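You operate a simulated robot arm through the tools that you are given. There is no shell and no other tool.

The job below is to be done with a simulated two-armed robot. You get a single attempt, and the scene is never put back.

JOB
Wash and dry the cap that the wash card names.
Fine: dunk it clean in the pot, run the drier as long as the card says, leave it there.

It is judged by the outcome, as a careful person would: the job done as asked, and still so three seconds after it is handed in. It fails if anything else is knocked over, pushed out of place, dropped, spilled or broken. A push-on lid holds only when it is set on centred and level and pressed home; a screw cap is set on level and turned clockwise until tight.

ROBOT AND FRAMES
Two 7-joint arms with two-finger grippers on one trunk that stands fixed in place. Base frame: the origin is at the foot of the trunk, x ahead of it, y to its left, z up; the work surface is at about z = 0.22. Lengths are in m, angles in degrees, forces in N, time in s.
The left shoulder is at [0.071, 0.216, 1.321], the right one opposite. With the tool pointing down near the work surface each hand reaches from about 0.1 to 0.34 m from the base axis, measured 20 degrees to its own side. Payload 3.43 kg a hand.
The tool frame of a hand sits at the grasp point between the pads (the TCP): z along the fingers, y along the line on which they close. The tips reach 0.02 m beyond it. The gripper opens to 0.124 m. The gripper's body begins 0.093 m behind the TCP.
Orientation is that of the tool frame in the base frame, as a unit quaternion [x, y, z, w]. With the fingers straight down and closing along the base's y, the tool's x points along the base's -x, its y along +y and its z along -z.

CONTROLS
- The arms move only by the tool apply_moves. It takes "left_deltas", "right_deltas" or both (then of equal length, played together; a hand with none holds still); each is one flat list of numbers, 7 for each row, row after row: the shift along the base's x, y, z in m, then the turn, a rotation vector about the base's x, y, z in degrees, then the finger opening in m, from 0 to 0.124. In form: [tx, ty, tz, ax, ay, az, fingers, tx, ty, tz, ax, ay, az, fingers, ...]. A call has 1 to 20 rows; each row is the pose to reach, as a shift and turn from the pose commanded when the call began. A row lasts 0.2 s, in which the tool goes at most 0.05 m and 8.6 degrees; a call with a longer step from one row to the next is refused whole, and so is a gripper value outside its range. A pose out of reach is approached as far as the arm can. The call stops where the force on the tool passes 40 N (or 10 N more than at its start, if that is more) or the arm is blocked; 0.2 s more then pass. The fingers move at their own pace (about 0.072 m/s each) and stop on an object; they squeeze with about 30 N. The grip force told is the motor's: it shows also when the fingers shut on nothing. Time passes only in rows, and 0.2 s behind the last, so rows that repeat a pose let the fingers close. The reply holds the time, the measured pose of the TCP, the force on the tool along the base axes, the opening and the grip force, in the units named above and with some noise, with the torque about the TCP (base axes, N m) and any sound that the robot's microphone picked up.
- Cameras (640 x 400 px; columns grow to the right, rows downward): "scene" is now at [0.1799, -0.0528, 1.4963]; the picture's right is [-0.60, -0.80, 0.00], its down [-0.44, 0.33, -0.83] and it looks along [0.67, -0.50, -0.55] (base axes); focal length 335 px, centre (320, 200). "left" rides on the left gripper at [0.082, -0.014, -0.14] in its tool frame; the picture's right is [0.17, 0.99, 0.00], its down [-0.83, 0.14, -0.54] and it looks along [-0.53, 0.09, 0.84] (tool axes); focal length 243 px, centre (320, 200). "right" rides on the right gripper at [0.082, 0.014, -0.14] in its tool frame; the picture's right is [-0.17, 0.99, 0.00], its down [-0.83, -0.14, -0.54] and it looks along [-0.53, -0.09, 0.84] (tool axes); focal length 243 px, centre (320, 200). There is no depth. A picture from a camera that has moved, and an enlarged one, comes with that camera's place and axes in the base frame and with its lens.
- capture(camera): a new picture of that camera. It takes no simulated time.
- move_column(by): slides the trunk up (or, below 0, down) by that many m; the arms and the scene camera ride with it, the base frame stays. It gives what a move gives, with no picture.
- turn_head(pan, tilt): turns the head with the scene camera to pan (to the left, within 80 degrees either way) and tilt (down, from -29 to 69), counted from straight ahead of the robot. It gives what a move gives.
- enlarge(camera, box): a new picture of the part [left, top, right, bottom] of that camera's present view, enlarged. It takes no simulated time.
- close_job(): hands the job in; it is judged then, once.

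Places have to be worked out from the pictures, the camera data and where the tool is seen. Open the grippers and draw the arms clear of the work before you hand the job in, unless the task says otherwise.

The tools are called as a command line: name --argument value ..., lists and objects as JSON in quotes. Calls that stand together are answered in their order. apply_moves: Moves the arms, as the interface text tells. Its arguments: {"type":"object","properties":{"left_deltas":{"type":"array"},"right_deltas":{"type":"array"}},"required":[]} The other tools are called the same way: move_column (by) slides the trunk up or down; turn_head (pan, tilt) turns the head that bears the scene camera; capture (camera) takes a picture; enlarge (camera, box) takes an enlarged picture of a part of a camera's view; close_job () hands the job in.

At the start:

```text
time_s: 0.0
left_tcp_pos: [0.3494, -0.0613, 1.3124]
left_tcp_rot: [0.0, 1.0, 0.0, 0.0]
left_ft_force: [0.7, 0.8, 1.1]
left_torque: [0.0, -0.01, 0.01]
left_opening: 0.1238
left_gripper_force: 0.0
right_tcp_pos: [0.4032, -0.4323, 1.3124]
right_tcp_rot: [0.0, 1.0, 0.0, 0.0]
right_ft_force: [-0.2, -0.4, 0.0]
right_torque: [0.03, -0.01, 0.0]
right_opening: 0.1242
right_gripper_force: 0.2
trunk travel left (down, up): [-0.475, 0.116]
head pan, tilt: [-36.7, 33.5]
```

scene: 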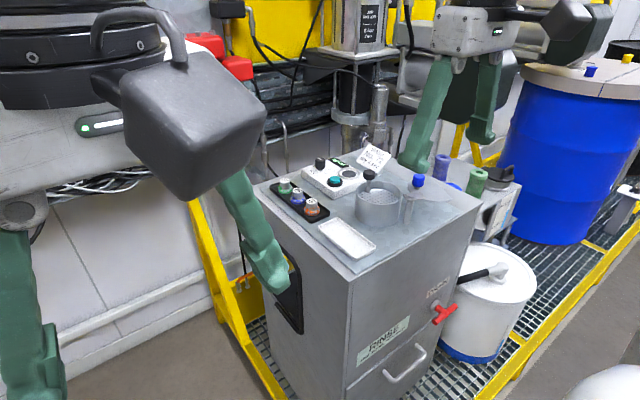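
right: 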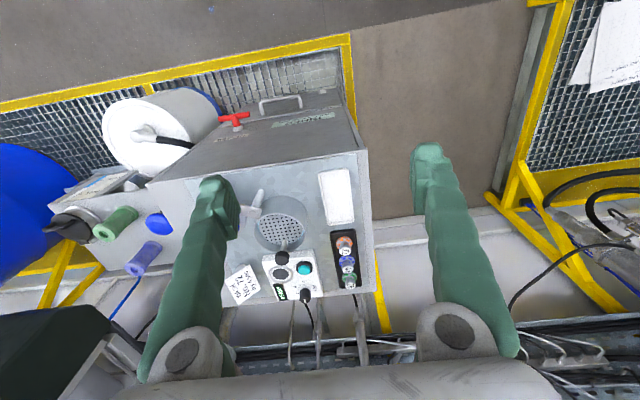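
left: 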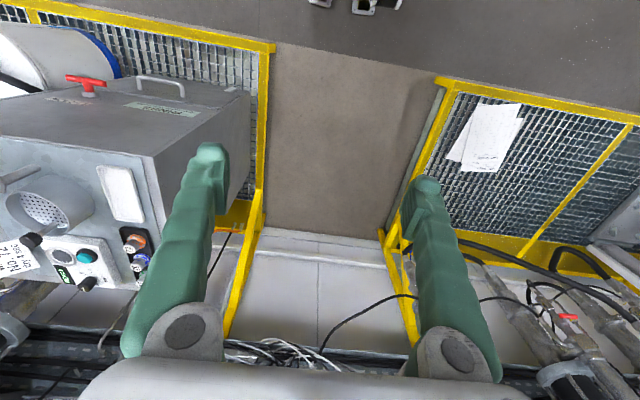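

The scene shows a wash station with a card, panel, rack with three caps, a pot with perforated top and a tray. I'll enlarge these areas to read the card and panel.

enlarge --camera "scene" --box '[340, 130, 420, 180]'

enlarge --camera "scene" --box '[250, 130, 450, 255]'

enlarge --camera "right" --box '[210, 160, 370, 310]'

```text
8.00 times, centred on (380, 155) of scene
camera zoom: at [0.1799, -0.0528, 1.4963], right [-0.6, -0.8, 0.0], down [-0.44, 0.33, -0.83], along [0.67, -0.5, -0.55], focal length 2681 px, centre (-160, 560)
```

zoom: 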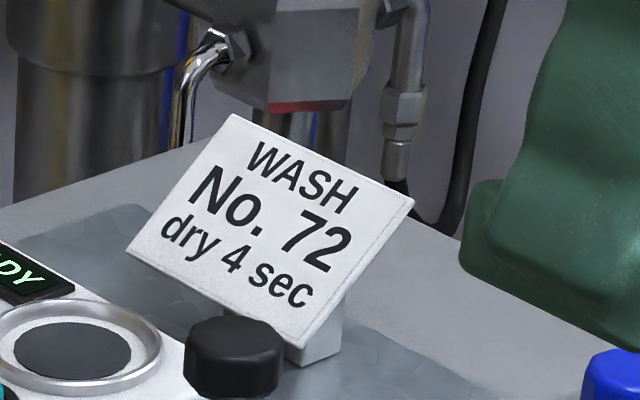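

```text
3.20 times, centred on (350, 192) of scene
camera zoom: at [0.1799, -0.0528, 1.4963], right [-0.6, -0.8, 0.0], down [-0.44, 0.33, -0.83], along [0.67, -0.5, -0.55], focal length 1073 px, centre (224, 224)
```

zoom: 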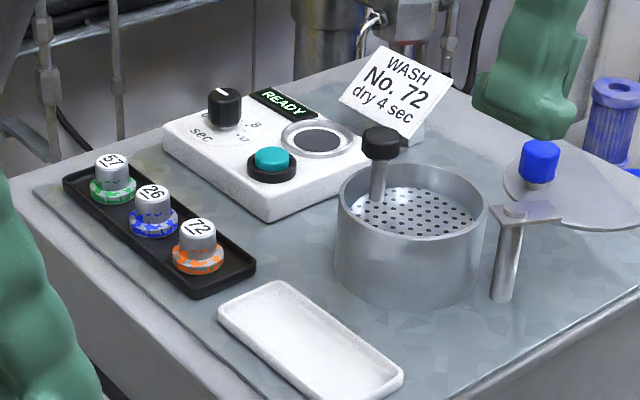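

```text
2.67 times, centred on (290, 235) of right
camera zoom: at [0.3209, -0.4185, 1.4524], right [0.17, 0.99, 0.0], down [0.83, -0.14, 0.54], along [0.53, -0.09, -0.84], focal length 647 px, centre (400, 107)
```

zoom: 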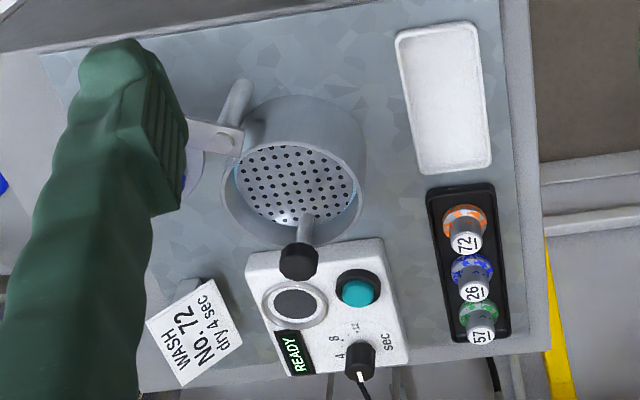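

The card says: wash No. 72, dry 4 sec. Cap 72 is the orange-soiled one at the near end of the black rack. I'll look closer at the pot, the panel and the drier to understand how they work.

enlarge --camera "scene" --box '[295, 145, 385, 201]'

enlarge --camera "scene" --box '[345, 160, 441, 230]'

enlarge --camera "right" --box '[255, 240, 325, 310]'

enlarge --camera "right" --box '[230, 180, 330, 260]'

enlarge --camera "scene" --box '[335, 270, 475, 370]'

enlarge --camera "left" --box '[0, 150, 160, 300]'

```text
7.11 times, centred on (340, 173) of scene
camera zoom: at [0.1799, -0.0528, 1.4963], right [-0.6, -0.8, 0.0], down [-0.44, 0.33, -0.83], along [0.67, -0.5, -0.55], focal length 2383 px, centre (178, 392)
```

zoom: 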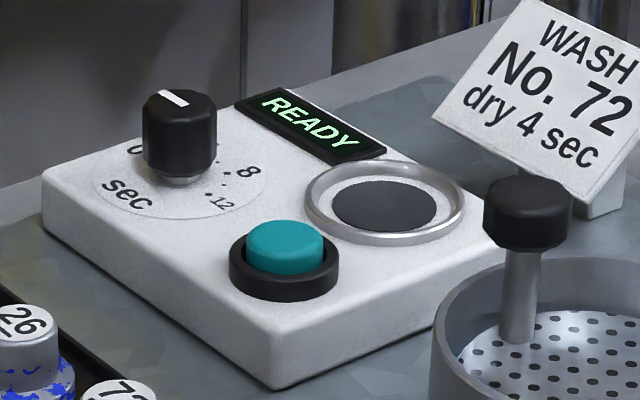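

```text
5.71 times, centred on (393, 195) of scene
camera zoom: at [0.1799, -0.0528, 1.4963], right [-0.6, -0.8, 0.0], down [-0.44, 0.33, -0.83], along [0.67, -0.5, -0.55], focal length 1915 px, centre (-97, 229)
```

zoom: 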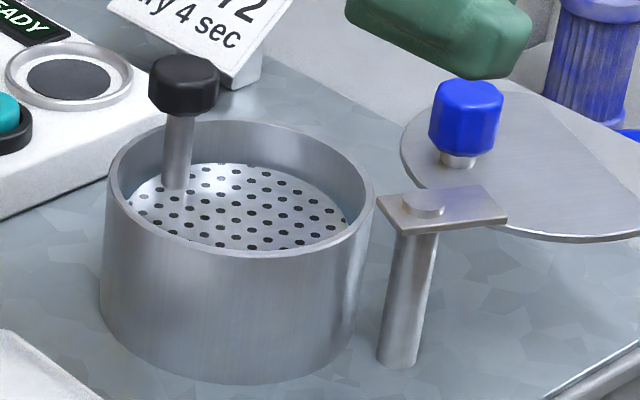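

```text
5.71 times, centred on (290, 275) of right
camera zoom: at [0.3209, -0.4185, 1.4524], right [0.17, 0.99, 0.0], down [0.83, -0.14, 0.54], along [0.53, -0.09, -0.84], focal length 1386 px, centre (491, -229)
```

zoom: 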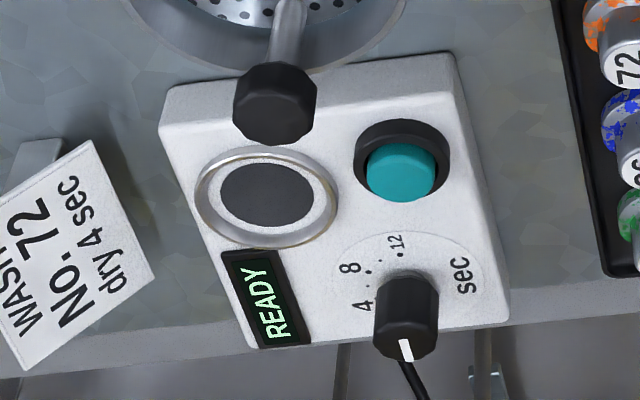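

```text
5.00 times, centred on (280, 220) of right
camera zoom: at [0.3209, -0.4185, 1.4524], right [0.17, 0.99, 0.0], down [0.83, -0.14, 0.54], along [0.53, -0.09, -0.84], focal length 1213 px, centre (520, 100)
```

zoom: 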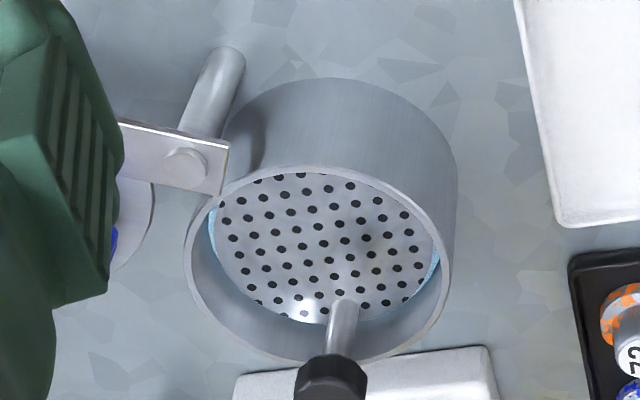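

```text
4.00 times, centred on (405, 320) of scene
camera zoom: at [0.1799, -0.0528, 1.4963], right [-0.6, -0.8, 0.0], down [-0.44, 0.33, -0.83], along [0.67, -0.5, -0.55], focal length 1341 px, centre (-20, -280)
```

zoom: 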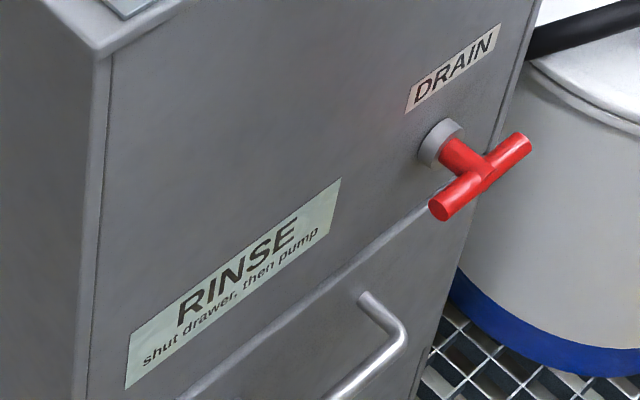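

```text
2.67 times, centred on (80, 225) of left
camera zoom: at [0.267, -0.0742, 1.4531], right [-0.17, 0.99, 0.0], down [0.83, 0.14, 0.54], along [0.53, 0.09, -0.84], focal length 647 px, centre (960, 133)
```

zoom: 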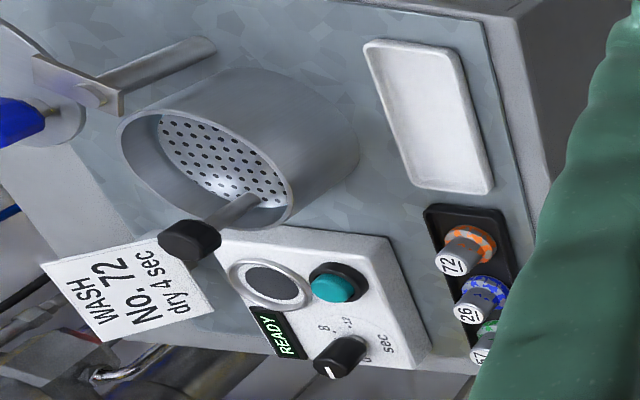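

Job understood: take cap 72 (about [0.718, -0.429, 1.055]), set it on the perforated dunking plate in the pot (centre about [0.622, -0.553], plunger knob about [0.658, -0.552, 1.11]), and pump it clean. Then it goes to the drier ring (about [0.775, -0.594, 1.049]) with the dial on 4 and the teal button pressed. I'll first move the right hand forward, high up, to test its reach and get a closer view.

apply_moves --right_deltas '[0.045, 0, 0, 0, 0, 0, 0.124, 0.09, 0, 0, 0, 0, 0, 0.124, 0.135, 0, 0, 0, 0, 0, 0.124, 0.18, 0, 0, 0, 0, 0, 0.124, 0.2, 0, 0, 0, 0, 0, 0.124]'

```text
time_s: 1.2
left_tcp_pos: [0.3492, -0.0598, 1.3124]
left_tcp_rot: [0.0, 1.0, 0.0, 0.0]
left_ft_force: [0.8, -0.2, 0.4]
left_torque: [-0.02, -0.04, 0.01]
left_opening: 0.1242
left_gripper_force: 0.1
right_tcp_pos: [0.5696, -0.4383, 1.2827]
right_tcp_rot: [0.0, 1.0, 0.002, 0.006]
right_ft_force: [0.6, -0.3, -0.1]
right_torque: [-0.01, -0.03, 0.01]
right_opening: 0.1239
right_gripper_force: 0.0
right hand out of reach, approached as far as the arm can: row 3, 4, 5
trunk travel left (down, up): [-0.475, 0.116]
head pan, tilt: [-36.7, 33.5]
```

At z = 1.31 the arm ran out at x = 0.57. Reach should grow when the hand is lower, nearer shoulder height, so I'll descend to z ≈ 1.18 while going forward, with the gripper partly closed.

apply_moves --right_deltas '[0.0, 0.005, -0.03, 0, 0, 0, 0.08, 0.03, 0.005, -0.06, 0, 0, 0, 0.08, 0.06, 0.005, -0.09, 0, 0, 0, 0.08, 0.09, 0.005, -0.1, 0, 0, 0, 0.08, 0.12, 0.005, -0.1, 0, 0, 0, 0.08, 0.15, 0.005, -0.1, 0, 0, 0, 0.08]'

```text
time_s: 2.6
left_tcp_pos: [0.349, -0.0595, 1.3134]
left_tcp_rot: [0.0, 1.0, 0.0, 0.0]
left_ft_force: [0.0, -0.8, 0.4]
left_torque: [0.01, 0.01, -0.01]
left_opening: 0.124
left_gripper_force: 0.0
right_tcp_pos: [0.6512, -0.4403, 1.1638]
right_tcp_rot: [0.001, 1.0, 0.001, 0.004]
right_ft_force: [-0.5, 0.6, 0.9]
right_torque: [-0.01, 0.0, 0.01]
right_opening: 0.0799
right_gripper_force: 0.1
right hand out of reach, approached as far as the arm can: row 4, 5, 6
trunk travel left (down, up): [-0.475, 0.116]
head pan, tilt: [-36.7, 33.5]
```

The vertical hand stops at x ≈ 0.65, so I'll tilt the fingers forward to gain reach. First a look from the wrist camera here.

capture --camera "right"

capture --camera "scene"

```text
taken
camera right: at [0.5663, -0.4272, 1.3038], right [0.17, 0.99, 0.0], down [0.83, -0.14, 0.54], along [0.54, -0.09, -0.84], focal length 243 px, centre (320, 200)
```

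right: 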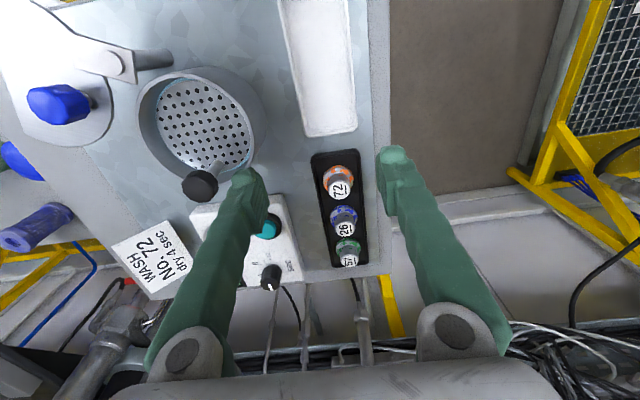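

```text
taken
camera scene: at [0.1804, -0.0529, 1.4962], right [-0.6, -0.8, 0.0], down [-0.44, 0.33, -0.83], along [0.67, -0.5, -0.55], focal length 335 px, centre (320, 200)
```

scene: 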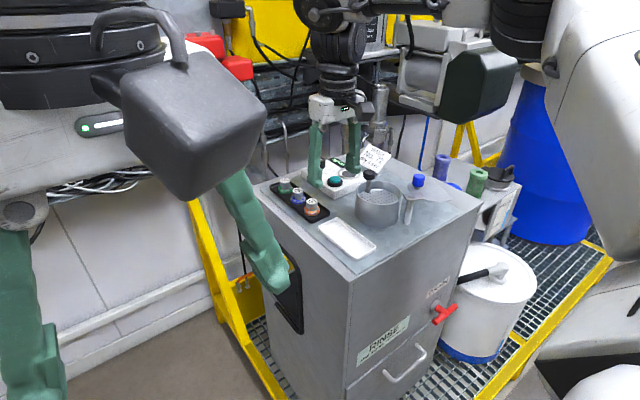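

The new view shows the lid disc with its blue knob swung aside on its post. I'll enlarge that area and the rack to understand the shapes.

enlarge --camera "right" --box '[0, 20, 280, 200]'

enlarge --camera "right" --box '[290, 140, 390, 280]'

enlarge --camera "scene" --box '[270, 140, 400, 220]'

```text
2.22 times, centred on (140, 110) of right
camera zoom: at [0.5663, -0.4272, 1.3038], right [0.17, 0.99, 0.0], down [0.83, -0.14, 0.54], along [0.54, -0.09, -0.84], focal length 539 px, centre (720, 400)
```

zoom: 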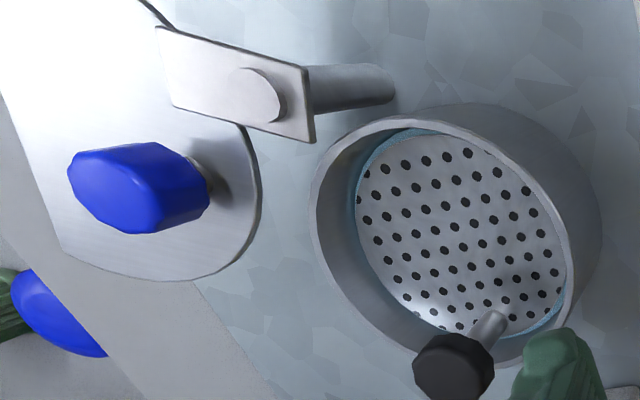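

```text
2.86 times, centred on (340, 210) of right
camera zoom: at [0.5663, -0.4272, 1.3038], right [0.17, 0.99, 0.0], down [0.83, -0.14, 0.54], along [0.54, -0.09, -0.84], focal length 693 px, centre (263, 171)
```

zoom: 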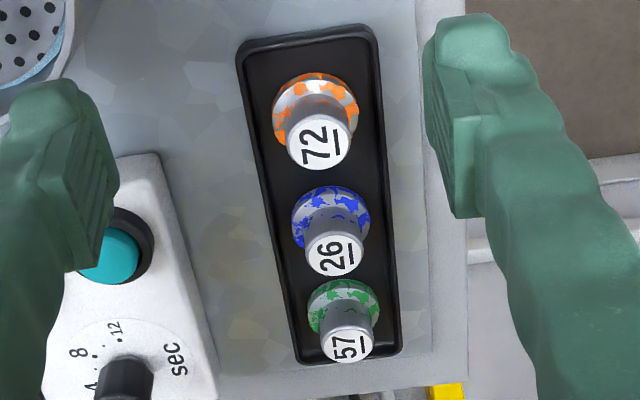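

```text
4.92 times, centred on (335, 180) of scene
camera zoom: at [0.1804, -0.0529, 1.4962], right [-0.6, -0.8, 0.0], down [-0.44, 0.33, -0.83], along [0.67, -0.5, -0.55], focal length 1650 px, centre (246, 298)
```

zoom: 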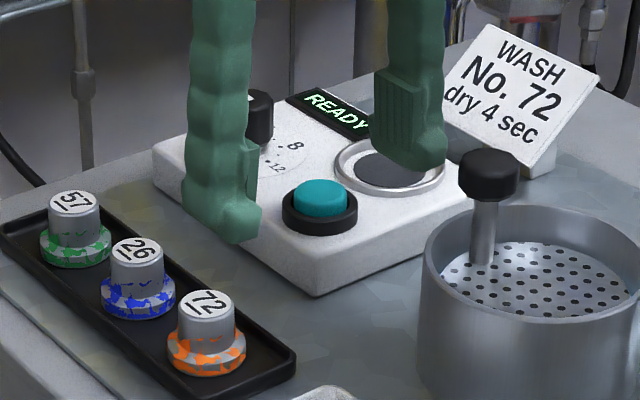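

The lid is parked aside and nothing is in the way; cap 72 refines to about [0.715, -0.4285], top z ≈ 1.057. I'll tilt the right hand 25° forward about the base y axis, in place, to gain reach.

apply_moves --right_deltas '[-0.02, 0, 0.02, 0, -8, 0, 0.08, -0.02, 0, 0.02, 0, -16, 0, 0.08, -0.02, 0, 0.02, 0, -24, 0, 0.08, 0.0, 0.0, 0.02, 0, -25, 0, 0.08]'

```text
time_s: 3.6
left_tcp_pos: [0.3502, -0.0607, 1.3133]
left_tcp_rot: [0.0, 1.0, 0.0, 0.0]
left_ft_force: [0.5, 0.3, -0.2]
left_torque: [-0.03, 0.03, -0.01]
left_opening: 0.1239
left_gripper_force: 0.1
right_tcp_pos: [0.6498, -0.4404, 1.1848]
right_tcp_rot: [0.0, 0.976, 0.0, 0.218]
right_ft_force: [-0.3, -0.9, 0.8]
right_torque: [-0.02, -0.01, 0.03]
right_opening: 0.0802
right_gripper_force: 0.1
trunk travel left (down, up): [-0.475, 0.116]
head pan, tilt: [-36.7, 33.5]
```

The tilt works (25.2° forward). Now I'll go above cap 72 at z ≈ 1.13 and check alignment with pictures.

apply_moves --right_deltas '[0.035, 0.006, 0, 0, 0, 0, 0.08, 0.065, 0.012, -0.02, 0, 0, 0, 0.08, 0.065, 0.012, -0.055, 0, 0, 0, 0.07]'

capture --camera "right"

enlarge --camera "scene" --box '[270, 140, 400, 220]'

```text
time_s: 4.4
left_tcp_pos: [0.3493, -0.0621, 1.312]
left_tcp_rot: [0.0, 1.0, 0.001, 0.001]
left_ft_force: [0.4, -0.2, -0.6]
left_torque: [0.04, 0.04, 0.01]
left_opening: 0.1237
left_gripper_force: 0.1
right_tcp_pos: [0.7162, -0.4289, 1.129]
right_tcp_rot: [0.001, 0.976, 0.0, 0.217]
right_ft_force: [0.0, -1.0, 0.2]
right_torque: [0.0, 0.02, 0.01]
right_opening: 0.0699
right_gripper_force: 0.0
trunk travel left (down, up): [-0.475, 0.116]
head pan, tilt: [-36.7, 33.5]
```

```text
taken
camera right: at [0.5816, -0.4157, 1.2215], right [0.15, 0.99, 0.07], down [0.52, -0.14, 0.84], along [0.84, -0.09, -0.54], focal length 243 px, centre (320, 200)
```

right: 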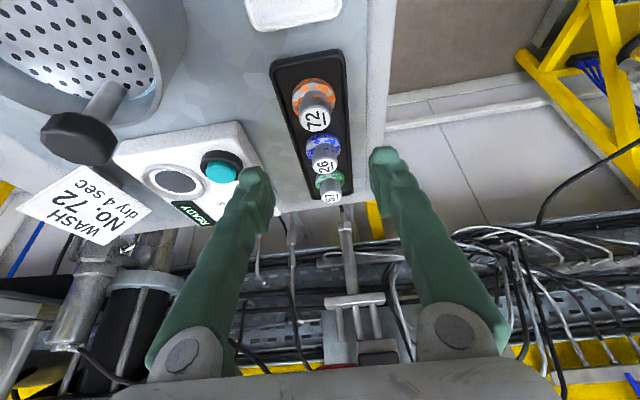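

```text
4.92 times, centred on (335, 180) of scene
camera zoom: at [0.1797, -0.0544, 1.4962], right [-0.6, -0.8, 0.0], down [-0.44, 0.33, -0.83], along [0.67, -0.5, -0.55], focal length 1650 px, centre (246, 298)
```

zoom: 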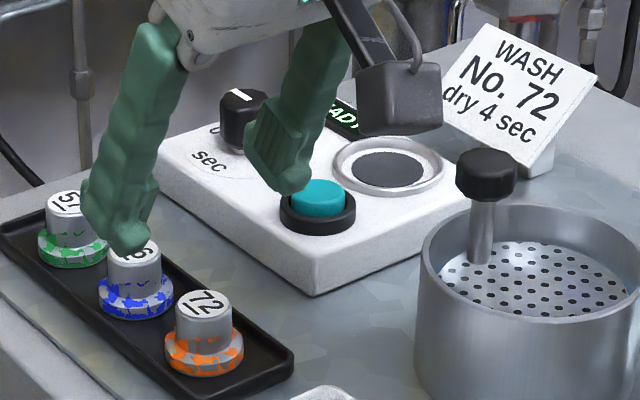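

The prediction of cap 72 in the wrist view matches to a pixel or two, so its top is at about [0.7154, -0.4285, 1.057]. I'll descend vertically to z ≈ 1.085 with the fingers narrowed to 0.056, then check.

apply_moves --right_deltas '[-0.008, 0, -0.02, 0, 0, 0, 0.056, -0.008, 0, -0.044, 0, 0, 0, 0.056, -0.008, 0, -0.044, 0, 0, 0, 0.056]'

capture --camera "right"

enlarge --camera "scene" --box '[270, 150, 370, 220]'

```text
time_s: 5.2
left_tcp_pos: [0.3491, -0.0607, 1.3127]
left_tcp_rot: [0.0, 1.0, 0.0, 0.0]
left_ft_force: [0.4, 0.4, 0.1]
left_torque: [-0.04, -0.02, 0.0]
left_opening: 0.1237
left_gripper_force: 0.1
right_tcp_pos: [0.7061, -0.4273, 1.0857]
right_tcp_rot: [0.0, 0.976, 0.0, 0.217]
right_ft_force: [-0.5, 0.6, 0.1]
right_torque: [-0.05, -0.01, -0.02]
right_opening: 0.0558
right_gripper_force: 0.0
trunk travel left (down, up): [-0.475, 0.116]
head pan, tilt: [-36.7, 33.5]
```

```text
taken
camera right: at [0.572, -0.4135, 1.1782], right [0.15, 0.99, 0.07], down [0.52, -0.14, 0.84], along [0.84, -0.09, -0.54], focal length 243 px, centre (320, 200)
```

right: 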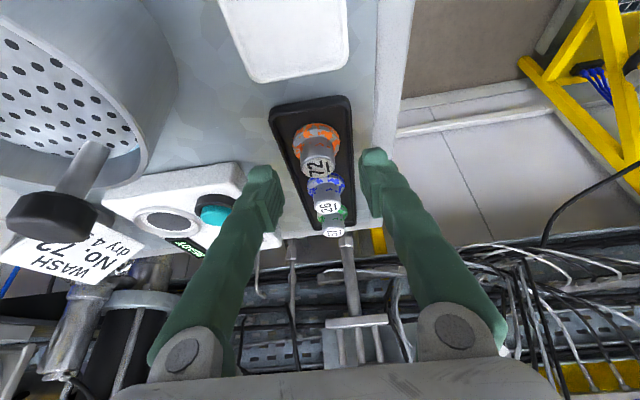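

```text
5.71 times, centred on (320, 185) of scene
camera zoom: at [0.1795, -0.0519, 1.4964], right [-0.6, -0.8, 0.0], down [-0.44, 0.33, -0.83], along [0.67, -0.5, -0.55], focal length 1915 px, centre (320, 286)
```

zoom: 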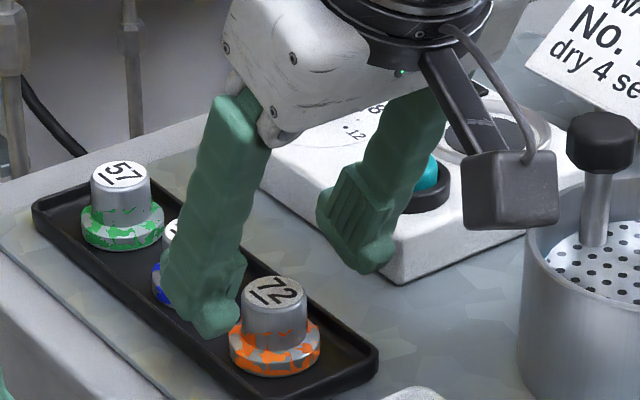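

Alignment is good: the tips straddle the cap and its label is centred between them. I'll go down another 0.021 m so the pads overlap the narrow upper part just above the soiled flange, and close the fingers.

apply_moves --right_deltas '[0, 0, -0.021, 0, 0, 0, 0.056, 0, 0, -0.021, 0, 0, 0, 0.02, 0, 0, -0.021, 0, 0, 0, 0.02, 0, 0, -0.021, 0, 0, 0, 0.02]'

capture --camera "right"

enlarge --camera "scene" --box '[270, 150, 370, 220]'

```text
time_s: 6.2
left_tcp_pos: [0.3505, -0.0611, 1.3129]
left_tcp_rot: [0.0, 1.0, 0.0, 0.0]
left_ft_force: [0.0, 0.0, 0.9]
left_torque: [-0.04, 0.03, -0.05]
left_opening: 0.1241
left_gripper_force: 0.0
right_tcp_pos: [0.7059, -0.429, 1.065]
right_tcp_rot: [0.001, 0.976, 0.0, 0.217]
right_ft_force: [-0.2, -0.9, -0.1]
right_torque: [-0.02, 0.04, 0.01]
right_opening: 0.0255
right_gripper_force: 30.2
trunk travel left (down, up): [-0.475, 0.116]
head pan, tilt: [-36.7, 33.5]
```

```text
taken
camera right: at [0.5729, -0.4144, 1.1569], right [0.15, 0.99, 0.07], down [0.52, -0.14, 0.84], along [0.84, -0.09, -0.54], focal length 243 px, centre (320, 200)
```

right: 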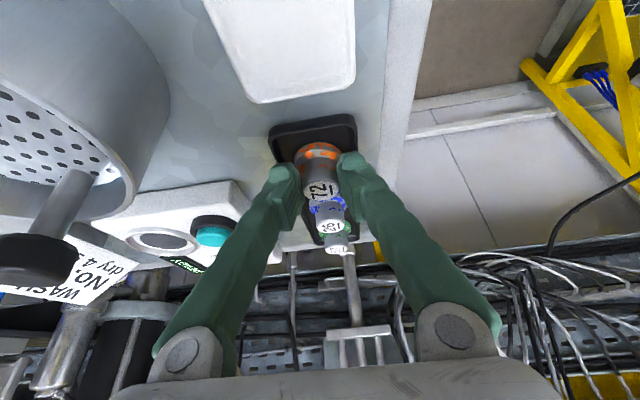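

```text
5.71 times, centred on (320, 185) of scene
camera zoom: at [0.1804, -0.053, 1.4962], right [-0.6, -0.8, 0.0], down [-0.44, 0.33, -0.83], along [0.67, -0.5, -0.55], focal length 1915 px, centre (320, 286)
```

zoom: 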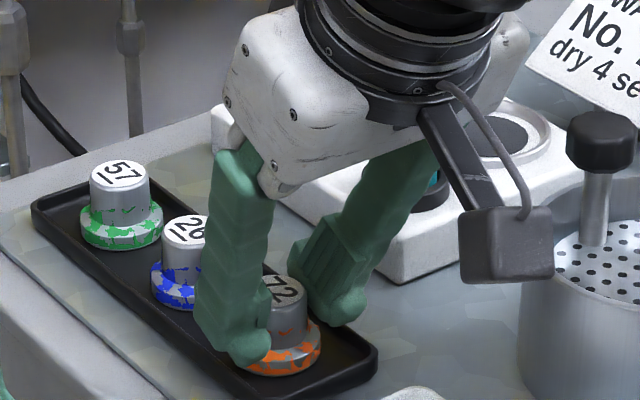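

The grip holds at 0.0255 m with 30 N. I'll lift straight up about 0.09 m and check that the cap comes along.

apply_moves --right_deltas '[0, 0, 0.015, 0, 0, 0, 0.02, 0, 0, 0.04, 0, 0, 0, 0.02, 0, 0, 0.075, 0, 0, 0, 0.02, 0, 0, 0.1, 0, 0, 0, 0.02]'

capture --camera "right"

enlarge --camera "scene" --box '[260, 130, 420, 230]'

```text
time_s: 7.2
left_tcp_pos: [0.35, -0.0605, 1.3128]
left_tcp_rot: [0.0, 1.0, 0.0, 0.0]
left_ft_force: [-0.5, -0.7, 0.6]
left_torque: [-0.04, 0.0, 0.03]
left_opening: 0.1242
left_gripper_force: 0.2
right_tcp_pos: [0.7064, -0.4283, 1.1662]
right_tcp_rot: [-0.001, 0.976, 0.0, 0.217]
right_ft_force: [0.3, -0.2, -1.0]
right_torque: [-0.01, -0.04, 0.0]
right_opening: 0.0257
right_gripper_force: 30.0
trunk travel left (down, up): [-0.475, 0.116]
head pan, tilt: [-36.7, 33.5]
```

```text
taken
camera right: at [0.5722, -0.4145, 1.2576], right [0.15, 0.99, 0.07], down [0.52, -0.14, 0.84], along [0.84, -0.09, -0.54], focal length 243 px, centre (320, 200)
```

right: 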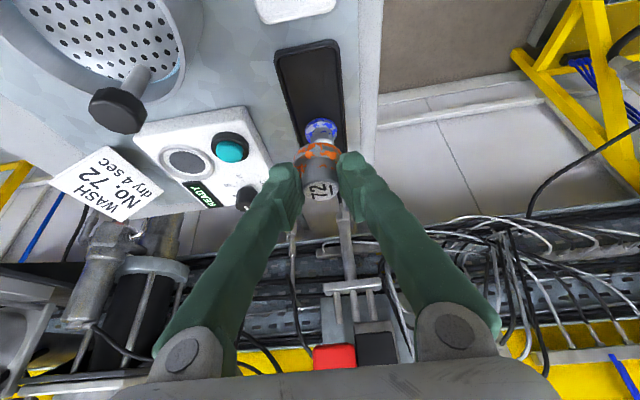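

```text
4.00 times, centred on (340, 180) of scene
camera zoom: at [0.1795, -0.0524, 1.4963], right [-0.6, -0.8, 0.0], down [-0.44, 0.33, -0.83], along [0.67, -0.5, -0.55], focal length 1341 px, centre (240, 280)
```

zoom: 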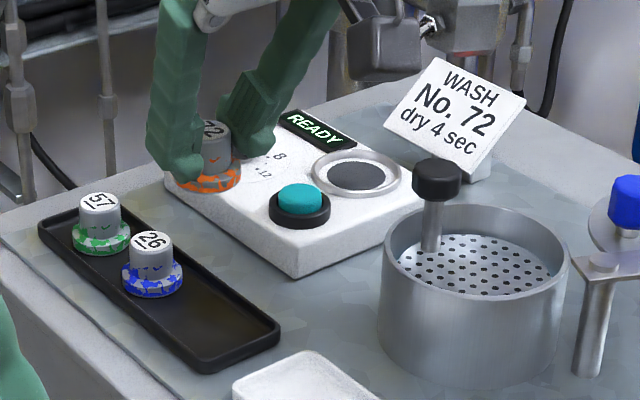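

Cap 72 is held upright and only cap 72 left the rack. Next I carry it high over the plunger knob (top ≈ 1.12) to above the pot's perforated plate, aiming for the cap at about [0.610, -0.5525].

apply_moves --right_deltas '[0, 0, 0.03, 0, 0, 0, 0.02, -0.035, -0.02, 0.03, 0, 0, 0, 0.02, -0.07, -0.05, 0.03, 0, 0, 0, 0.02, -0.095, -0.088, 0.03, 0, 0, 0, 0.02, -0.105, -0.124, 0.03, 0, 0, 0, 0.02, -0.105, -0.124, -0.01, 0, 0, 0, 0.02]'

capture --camera "right"

enlarge --camera "scene" --box '[310, 130, 450, 240]'

```text
time_s: 8.6
left_tcp_pos: [0.3517, -0.0611, 1.3112]
left_tcp_rot: [0.0, 1.0, 0.001, -0.001]
left_ft_force: [0.6, 0.4, 0.5]
left_torque: [0.03, 0.05, -0.03]
left_opening: 0.1243
left_gripper_force: 0.0
right_tcp_pos: [0.6024, -0.5527, 1.1534]
right_tcp_rot: [0.0, 0.976, 0.0, 0.216]
right_ft_force: [0.2, -0.5, -1.4]
right_torque: [0.02, 0.05, 0.02]
right_opening: 0.0258
right_gripper_force: 29.6
trunk travel left (down, up): [-0.475, 0.116]
head pan, tilt: [-36.7, 33.5]
```

```text
taken
camera right: at [0.468, -0.5394, 1.2453], right [0.15, 0.99, 0.07], down [0.53, -0.14, 0.84], along [0.84, -0.09, -0.54], focal length 243 px, centre (320, 200)
```

right: 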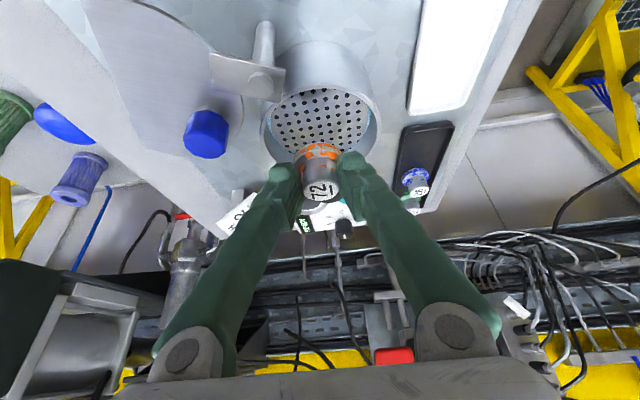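

```text
3.64 times, centred on (380, 185) of scene
camera zoom: at [0.1817, -0.0536, 1.4959], right [-0.6, -0.8, 0.0], down [-0.44, 0.33, -0.83], along [0.67, -0.5, -0.55], focal length 1219 px, centre (102, 254)
```

zoom: 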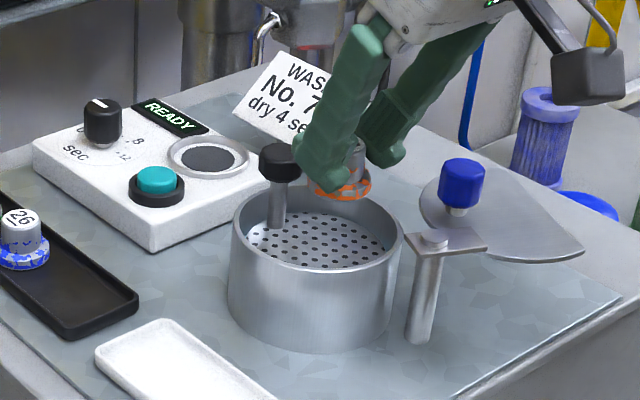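

The cap hangs above the pot. I'll enlarge the wrist view to check its alignment with the pot's rim and the plunger rod before lowering.

enlarge --camera "right" --box '[240, 60, 400, 220]'

```text
2.50 times, centred on (320, 140) of right
camera zoom: at [0.468, -0.5394, 1.2453], right [0.15, 0.99, 0.07], down [0.53, -0.14, 0.84], along [0.84, -0.09, -0.54], focal length 606 px, centre (320, 350)
```

zoom: 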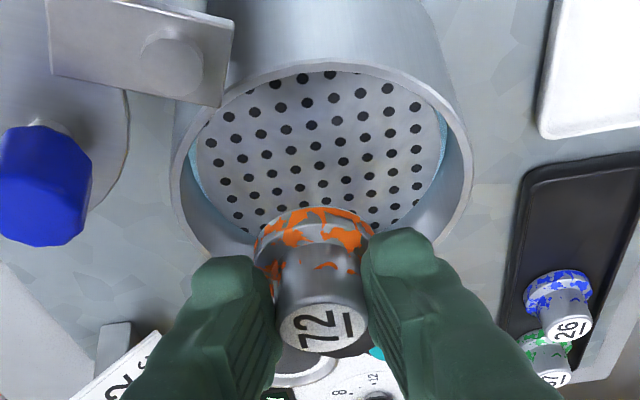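

The cap is centred left-right over the pot and clear of the rod and the lid bracket. I'll lower it to just above the plate (TCP z ≈ 1.108) and look again.

apply_moves --right_deltas '[0, 0.001, -0.025, 0, 0, 0, 0.02, 0, 0.001, -0.045, 0, 0, 0, 0.02]'

enlarge --camera "right" --box '[240, 60, 400, 220]'

enlarge --camera "scene" --box '[340, 150, 440, 230]'

```text
time_s: 9.2
left_tcp_pos: [0.3503, -0.0608, 1.3118]
left_tcp_rot: [0.0, 1.0, 0.0, -0.001]
left_ft_force: [0.2, 0.5, -0.2]
left_torque: [0.0, 0.0, -0.04]
left_opening: 0.1242
left_gripper_force: 0.0
right_tcp_pos: [0.6031, -0.5524, 1.1087]
right_tcp_rot: [0.002, 0.976, 0.0, 0.216]
right_ft_force: [0.0, -0.3, -2.0]
right_torque: [0.01, 0.06, -0.05]
right_opening: 0.0254
right_gripper_force: 29.9
trunk travel left (down, up): [-0.475, 0.116]
head pan, tilt: [-36.7, 33.5]
```

```text
2.50 times, centred on (320, 140) of right
camera zoom: at [0.4683, -0.5376, 1.2006], right [0.15, 0.99, 0.07], down [0.52, -0.14, 0.84], along [0.84, -0.09, -0.54], focal length 606 px, centre (320, 350)
```

zoom: 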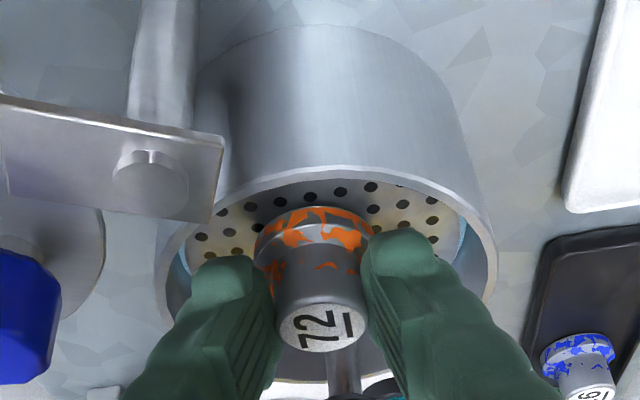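

```text
5.00 times, centred on (390, 190) of scene
camera zoom: at [0.1811, -0.0534, 1.4961], right [-0.6, -0.8, 0.0], down [-0.44, 0.33, -0.83], along [0.67, -0.5, -0.55], focal length 1676 px, centre (-30, 250)
```

zoom: 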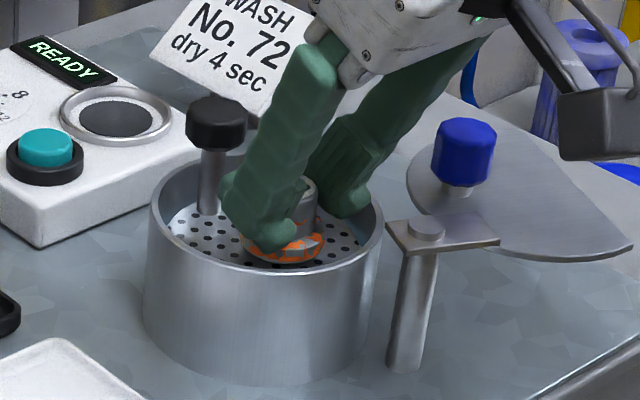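

The cap is inside the rim and just above the plate, with no contact force yet. I'll lower in small steps watching the vertical force.

apply_moves --right_deltas '[0, 0, -0.003, 0, 0, 0, 0.02, 0, 0, -0.006, 0, 0, 0, 0.02]'

```text
time_s: 9.8
left_tcp_pos: [0.3493, -0.0609, 1.3129]
left_tcp_rot: [0.0, 1.0, 0.001, 0.0]
left_ft_force: [-0.6, 0.1, -0.5]
left_torque: [0.01, 0.01, -0.01]
left_opening: 0.1239
left_gripper_force: 0.0
right_tcp_pos: [0.6018, -0.5516, 1.1033]
right_tcp_rot: [0.0, 0.976, 0.0, 0.216]
right_ft_force: [-0.6, -0.1, -1.4]
right_torque: [0.03, 0.03, 0.04]
right_opening: 0.0254
right_gripper_force: 29.7
trunk travel left (down, up): [-0.475, 0.116]
head pan, tilt: [-36.7, 33.5]
```

Still no contact at z = 1.103. Another small lowering.

apply_moves --right_deltas '[0, 0, -0.002, 0, 0, 0, 0.02, 0, 0, -0.004, 0, 0, 0, 0.02]'

enlarge --camera "scene" --box '[360, 170, 420, 218]'

enlarge --camera "right" --box '[270, 110, 370, 200]'

```text
time_s: 10.4
left_tcp_pos: [0.3499, -0.0611, 1.3118]
left_tcp_rot: [0.0, 1.0, 0.001, 0.0]
left_ft_force: [0.4, -0.4, 0.4]
left_torque: [0.01, -0.03, -0.01]
left_opening: 0.1241
left_gripper_force: 0.0
right_tcp_pos: [0.6014, -0.5519, 1.1001]
right_tcp_rot: [0.0, 0.976, 0.0, 0.217]
right_ft_force: [-0.1, 1.1, 1.2]
right_torque: [0.01, 0.03, 0.01]
right_opening: 0.0254
right_gripper_force: 30.1
trunk travel left (down, up): [-0.475, 0.116]
head pan, tilt: [-36.7, 33.5]
```

```text
8.33 times, centred on (390, 194) of scene
camera zoom: at [0.1798, -0.0525, 1.4963], right [-0.6, -0.8, 0.0], down [-0.44, 0.33, -0.83], along [0.67, -0.5, -0.55], focal length 2793 px, centre (-263, 250)
```

zoom: 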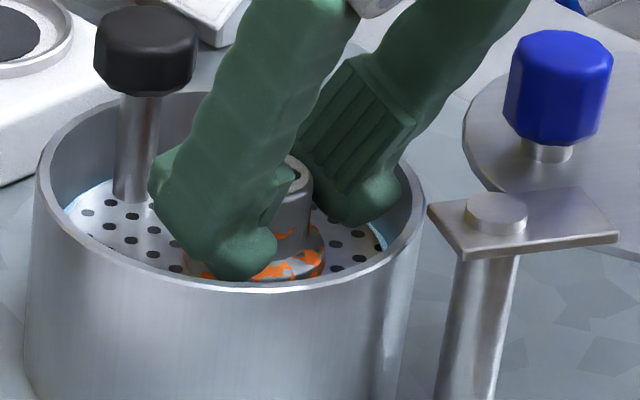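

```text
4.44 times, centred on (320, 155) of right
camera zoom: at [0.4673, -0.5373, 1.1919], right [0.15, 0.99, 0.07], down [0.52, -0.14, 0.84], along [0.84, -0.09, -0.54], focal length 1078 px, centre (320, 400)
```

zoom: 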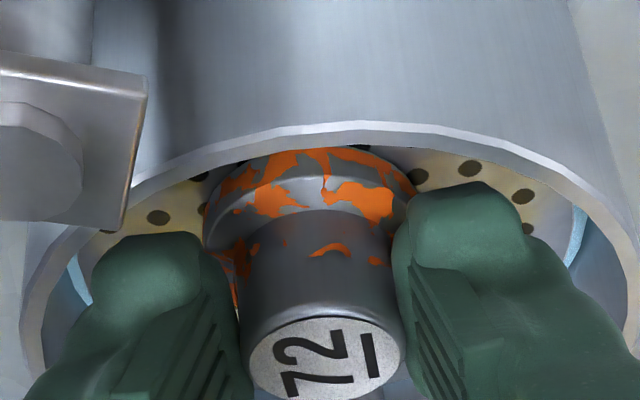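

The vertical force flipped from about -1.5 to +1.2 N, so the cap now rests on the plate. I'll open to 0.05 and rise straight up.

apply_moves --right_deltas '[0, 0, 0, 0, 0, 0, 0.04, 0, 0, 0, 0, 0, 0, 0.05, 0, 0, 0.002, 0, 0, 0, 0.05, 0, 0, 0.03, 0, 0, 0, 0.05, 0, 0, 0.07, 0, 0, 0, 0.05, 0, 0, 0.09, 0, 0, 0, 0.05]'

enlarge --camera "scene" --box '[340, 150, 440, 230]'

enlarge --camera "right" --box '[220, 60, 400, 220]'

```text
time_s: 11.8
left_tcp_pos: [0.3492, -0.0609, 1.3128]
left_tcp_rot: [0.0, 1.0, 0.0, 0.0]
left_ft_force: [0.1, 0.0, 0.5]
left_torque: [-0.03, 0.01, -0.03]
left_opening: 0.1238
left_gripper_force: 0.1
right_tcp_pos: [0.6006, -0.5508, 1.1911]
right_tcp_rot: [0.0, 0.976, -0.001, 0.217]
right_ft_force: [0.1, 0.7, -0.2]
right_torque: [0.03, 0.0, 0.02]
right_opening: 0.0501
right_gripper_force: 0.1
trunk travel left (down, up): [-0.475, 0.116]
head pan, tilt: [-36.7, 33.5]
```

```text
5.00 times, centred on (390, 190) of scene
camera zoom: at [0.18, -0.0526, 1.4963], right [-0.6, -0.8, 0.0], down [-0.44, 0.33, -0.83], along [0.67, -0.5, -0.55], focal length 1676 px, centre (-30, 250)
```

zoom: 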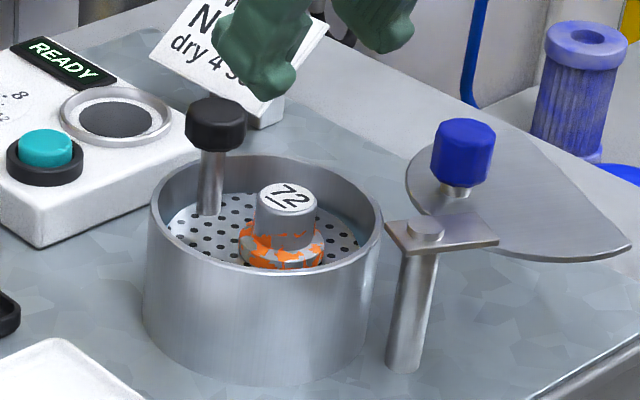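

```text
2.50 times, centred on (310, 140) of right
camera zoom: at [0.4668, -0.5365, 1.282], right [0.15, 0.99, 0.07], down [0.52, -0.14, 0.84], along [0.84, -0.09, -0.54], focal length 606 px, centre (345, 350)
```

zoom: 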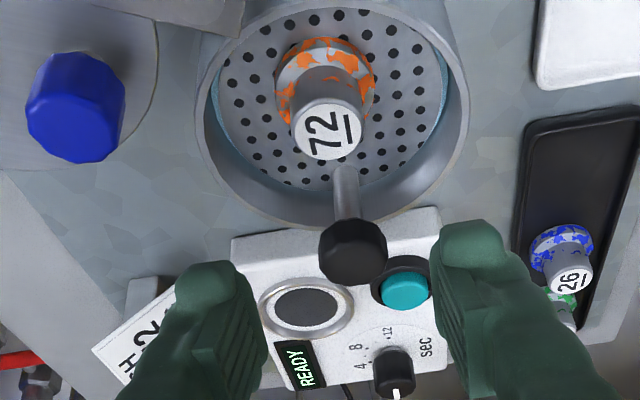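

Cap 72 stands upright on the plate with its orange soil visible. The plunger knob is at about [0.657, -0.551], top ≈ 1.12. I'll close the fingers and bring the tip over the knob.

apply_moves --right_deltas '[0.03, 0, 0, 0, 0, 0, 0.0, 0.061, 0, 0, 0, 0, 0, 0.0, 0.061, 0, -0.02, 0, 0, 0, 0.0, 0.061, 0, -0.03, 0, 0, 0, 0.0]'

enlarge --camera "scene" --box '[340, 140, 440, 220]'

enlarge --camera "right" --box '[220, 60, 400, 220]'

```text
time_s: 12.8
left_tcp_pos: [0.351, -0.0613, 1.3132]
left_tcp_rot: [0.0, 1.0, 0.001, 0.0]
left_ft_force: [-0.2, -0.3, 0.9]
left_torque: [-0.02, 0.0, 0.01]
left_opening: 0.1239
left_gripper_force: 0.1
right_tcp_pos: [0.6631, -0.5517, 1.1601]
right_tcp_rot: [0.001, 0.976, 0.0, 0.216]
right_ft_force: [-0.8, -0.4, -0.2]
right_torque: [-0.01, 0.02, 0.01]
right_opening: 0.0
right_gripper_force: 30.2
trunk travel left (down, up): [-0.475, 0.116]
head pan, tilt: [-36.7, 33.5]
```

```text
5.00 times, centred on (390, 180) of scene
camera zoom: at [0.1804, -0.0526, 1.4962], right [-0.6, -0.8, 0.0], down [-0.44, 0.33, -0.83], along [0.67, -0.5, -0.55], focal length 1676 px, centre (-30, 300)
```

zoom: 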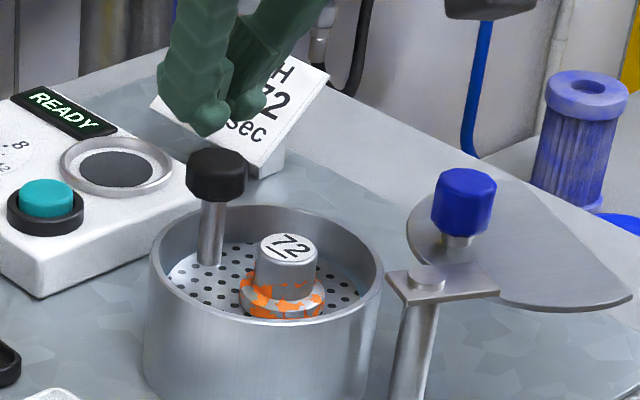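

```text
2.50 times, centred on (310, 140) of right
camera zoom: at [0.5292, -0.5373, 1.252], right [0.15, 0.99, 0.07], down [0.52, -0.14, 0.84], along [0.84, -0.09, -0.54], focal length 606 px, centre (345, 350)
```

zoom: 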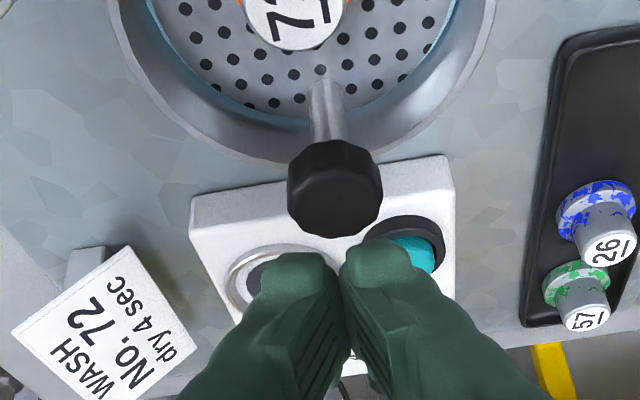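

The closed tips are above the knob. I'll go down slowly to find contact and measure the spring force.

apply_moves --right_deltas '[0, 0.001, -0.01, 0, 0, 0, 0.0, 0, 0.001, -0.018, 0, 0, 0, 0.0, 0, 0.001, -0.022, 0, 0, 0, 0.0]'

enlarge --camera "scene" --box '[340, 140, 440, 220]'

```text
time_s: 13.6
left_tcp_pos: [0.3488, -0.0594, 1.3124]
left_tcp_rot: [0.0, 1.0, 0.0, 0.001]
left_ft_force: [-0.4, -0.1, -0.7]
left_torque: [0.03, -0.03, 0.02]
left_opening: 0.1243
left_gripper_force: 0.0
right_tcp_pos: [0.6627, -0.5508, 1.1387]
right_tcp_rot: [0.0, 0.976, 0.0, 0.217]
right_ft_force: [1.8, 0.1, 1.0]
right_torque: [0.02, -0.09, 0.01]
right_opening: 0.006
right_gripper_force: 34.4
trunk travel left (down, up): [-0.475, 0.116]
head pan, tilt: [-36.7, 33.5]
```

```text
5.00 times, centred on (390, 180) of scene
camera zoom: at [0.1797, -0.0526, 1.4963], right [-0.6, -0.8, 0.0], down [-0.44, 0.33, -0.83], along [0.67, -0.5, -0.55], focal length 1676 px, centre (-30, 300)
```

zoom: 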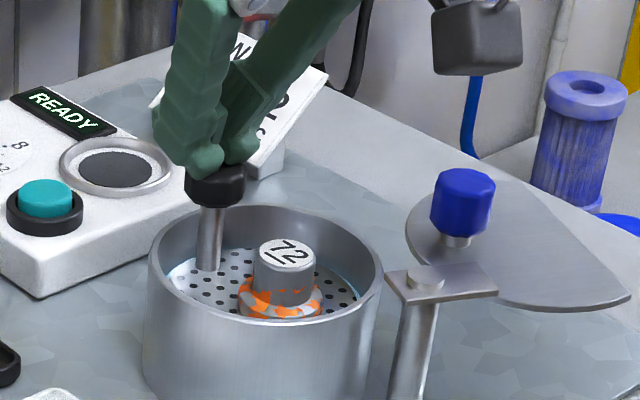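

Contact was made (force changes and the fingers wedged open by 6 mm), while the plate has hardly moved. I'll press a little further and watch the forces.

apply_moves --right_deltas '[0, 0, -0.004, 0, 0, 0, 0.0, 0, 0, -0.008, 0, 0, 0, 0.0]'

enlarge --camera "scene" --box '[340, 140, 440, 220]'

enlarge --camera "right" --box '[240, 100, 400, 220]'

```text
time_s: 14.2
left_tcp_pos: [0.3495, -0.061, 1.3116]
left_tcp_rot: [0.0, 1.0, -0.001, 0.0]
left_ft_force: [0.0, 0.2, -0.1]
left_torque: [0.0, -0.02, 0.0]
left_opening: 0.1241
left_gripper_force: 0.1
right_tcp_pos: [0.662, -0.5495, 1.1306]
right_tcp_rot: [0.002, 0.976, 0.0, 0.218]
right_ft_force: [1.3, 0.4, 1.8]
right_torque: [-0.01, -0.02, -0.01]
right_opening: 0.006
right_gripper_force: 33.8
trunk travel left (down, up): [-0.475, 0.116]
head pan, tilt: [-36.7, 33.5]
```

```text
5.00 times, centred on (390, 180) of scene
camera zoom: at [0.1798, -0.0526, 1.4963], right [-0.6, -0.8, 0.0], down [-0.44, 0.33, -0.83], along [0.67, -0.5, -0.55], focal length 1676 px, centre (-30, 300)
```

zoom: 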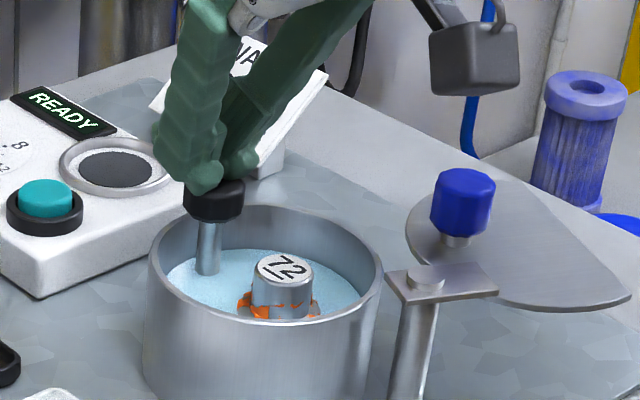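

```text
3.33 times, centred on (320, 160) of right
camera zoom: at [0.5284, -0.5365, 1.2221], right [0.15, 0.99, 0.07], down [0.52, -0.14, 0.84], along [0.84, -0.09, -0.54], focal length 809 px, centre (320, 333)
```

zoom: 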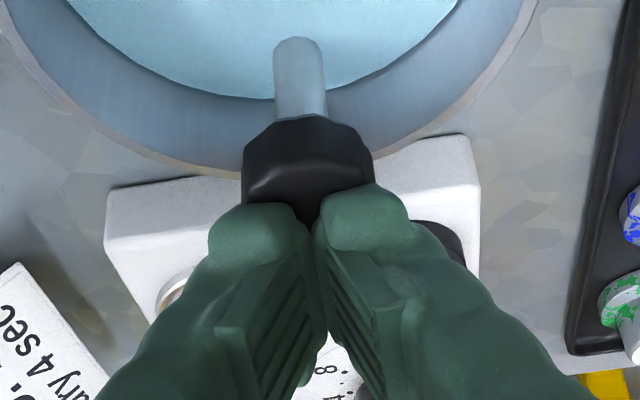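

The plunger works with a light spring: the plate is sinking and water covers it. I'll press deeper so the cap submerges, holding briefly.

apply_moves --right_deltas '[0, 0, -0.006, 0, 0, 0, 0.0, 0, 0, -0.012, 0, 0, 0, 0.0, 0, 0, -0.017, 0, 0, 0, 0.0, 0, 0, -0.017, 0, 0, 0, 0.0]'

enlarge --camera "scene" --box '[340, 140, 440, 220]'

```text
time_s: 15.2
left_tcp_pos: [0.3487, -0.0612, 1.3135]
left_tcp_rot: [0.0, 1.0, 0.0, 0.0]
left_ft_force: [0.8, -0.6, -0.2]
left_torque: [-0.01, -0.02, -0.01]
left_opening: 0.1242
left_gripper_force: 0.1
right_tcp_pos: [0.6614, -0.5509, 1.1143]
right_tcp_rot: [0.0, 0.976, 0.0, 0.217]
right_ft_force: [-1.7, 0.3, 2.7]
right_torque: [0.01, 0.06, 0.0]
right_opening: 0.006
right_gripper_force: 34.8
trunk travel left (down, up): [-0.475, 0.116]
head pan, tilt: [-36.7, 33.5]
```

```text
5.00 times, centred on (390, 180) of scene
camera zoom: at [0.1794, -0.0523, 1.4964], right [-0.6, -0.8, 0.0], down [-0.44, 0.33, -0.83], along [0.67, -0.5, -0.55], focal length 1676 px, centre (-30, 300)
```

zoom: 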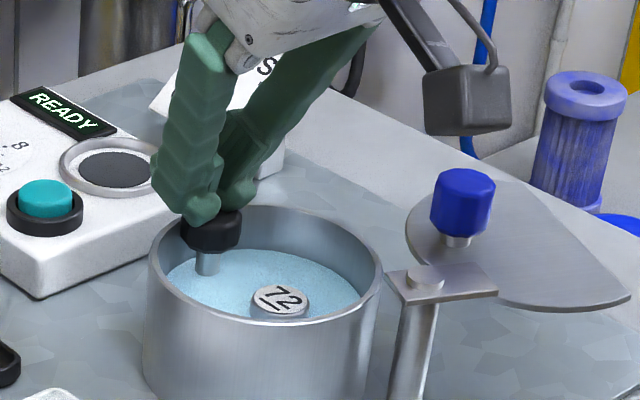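

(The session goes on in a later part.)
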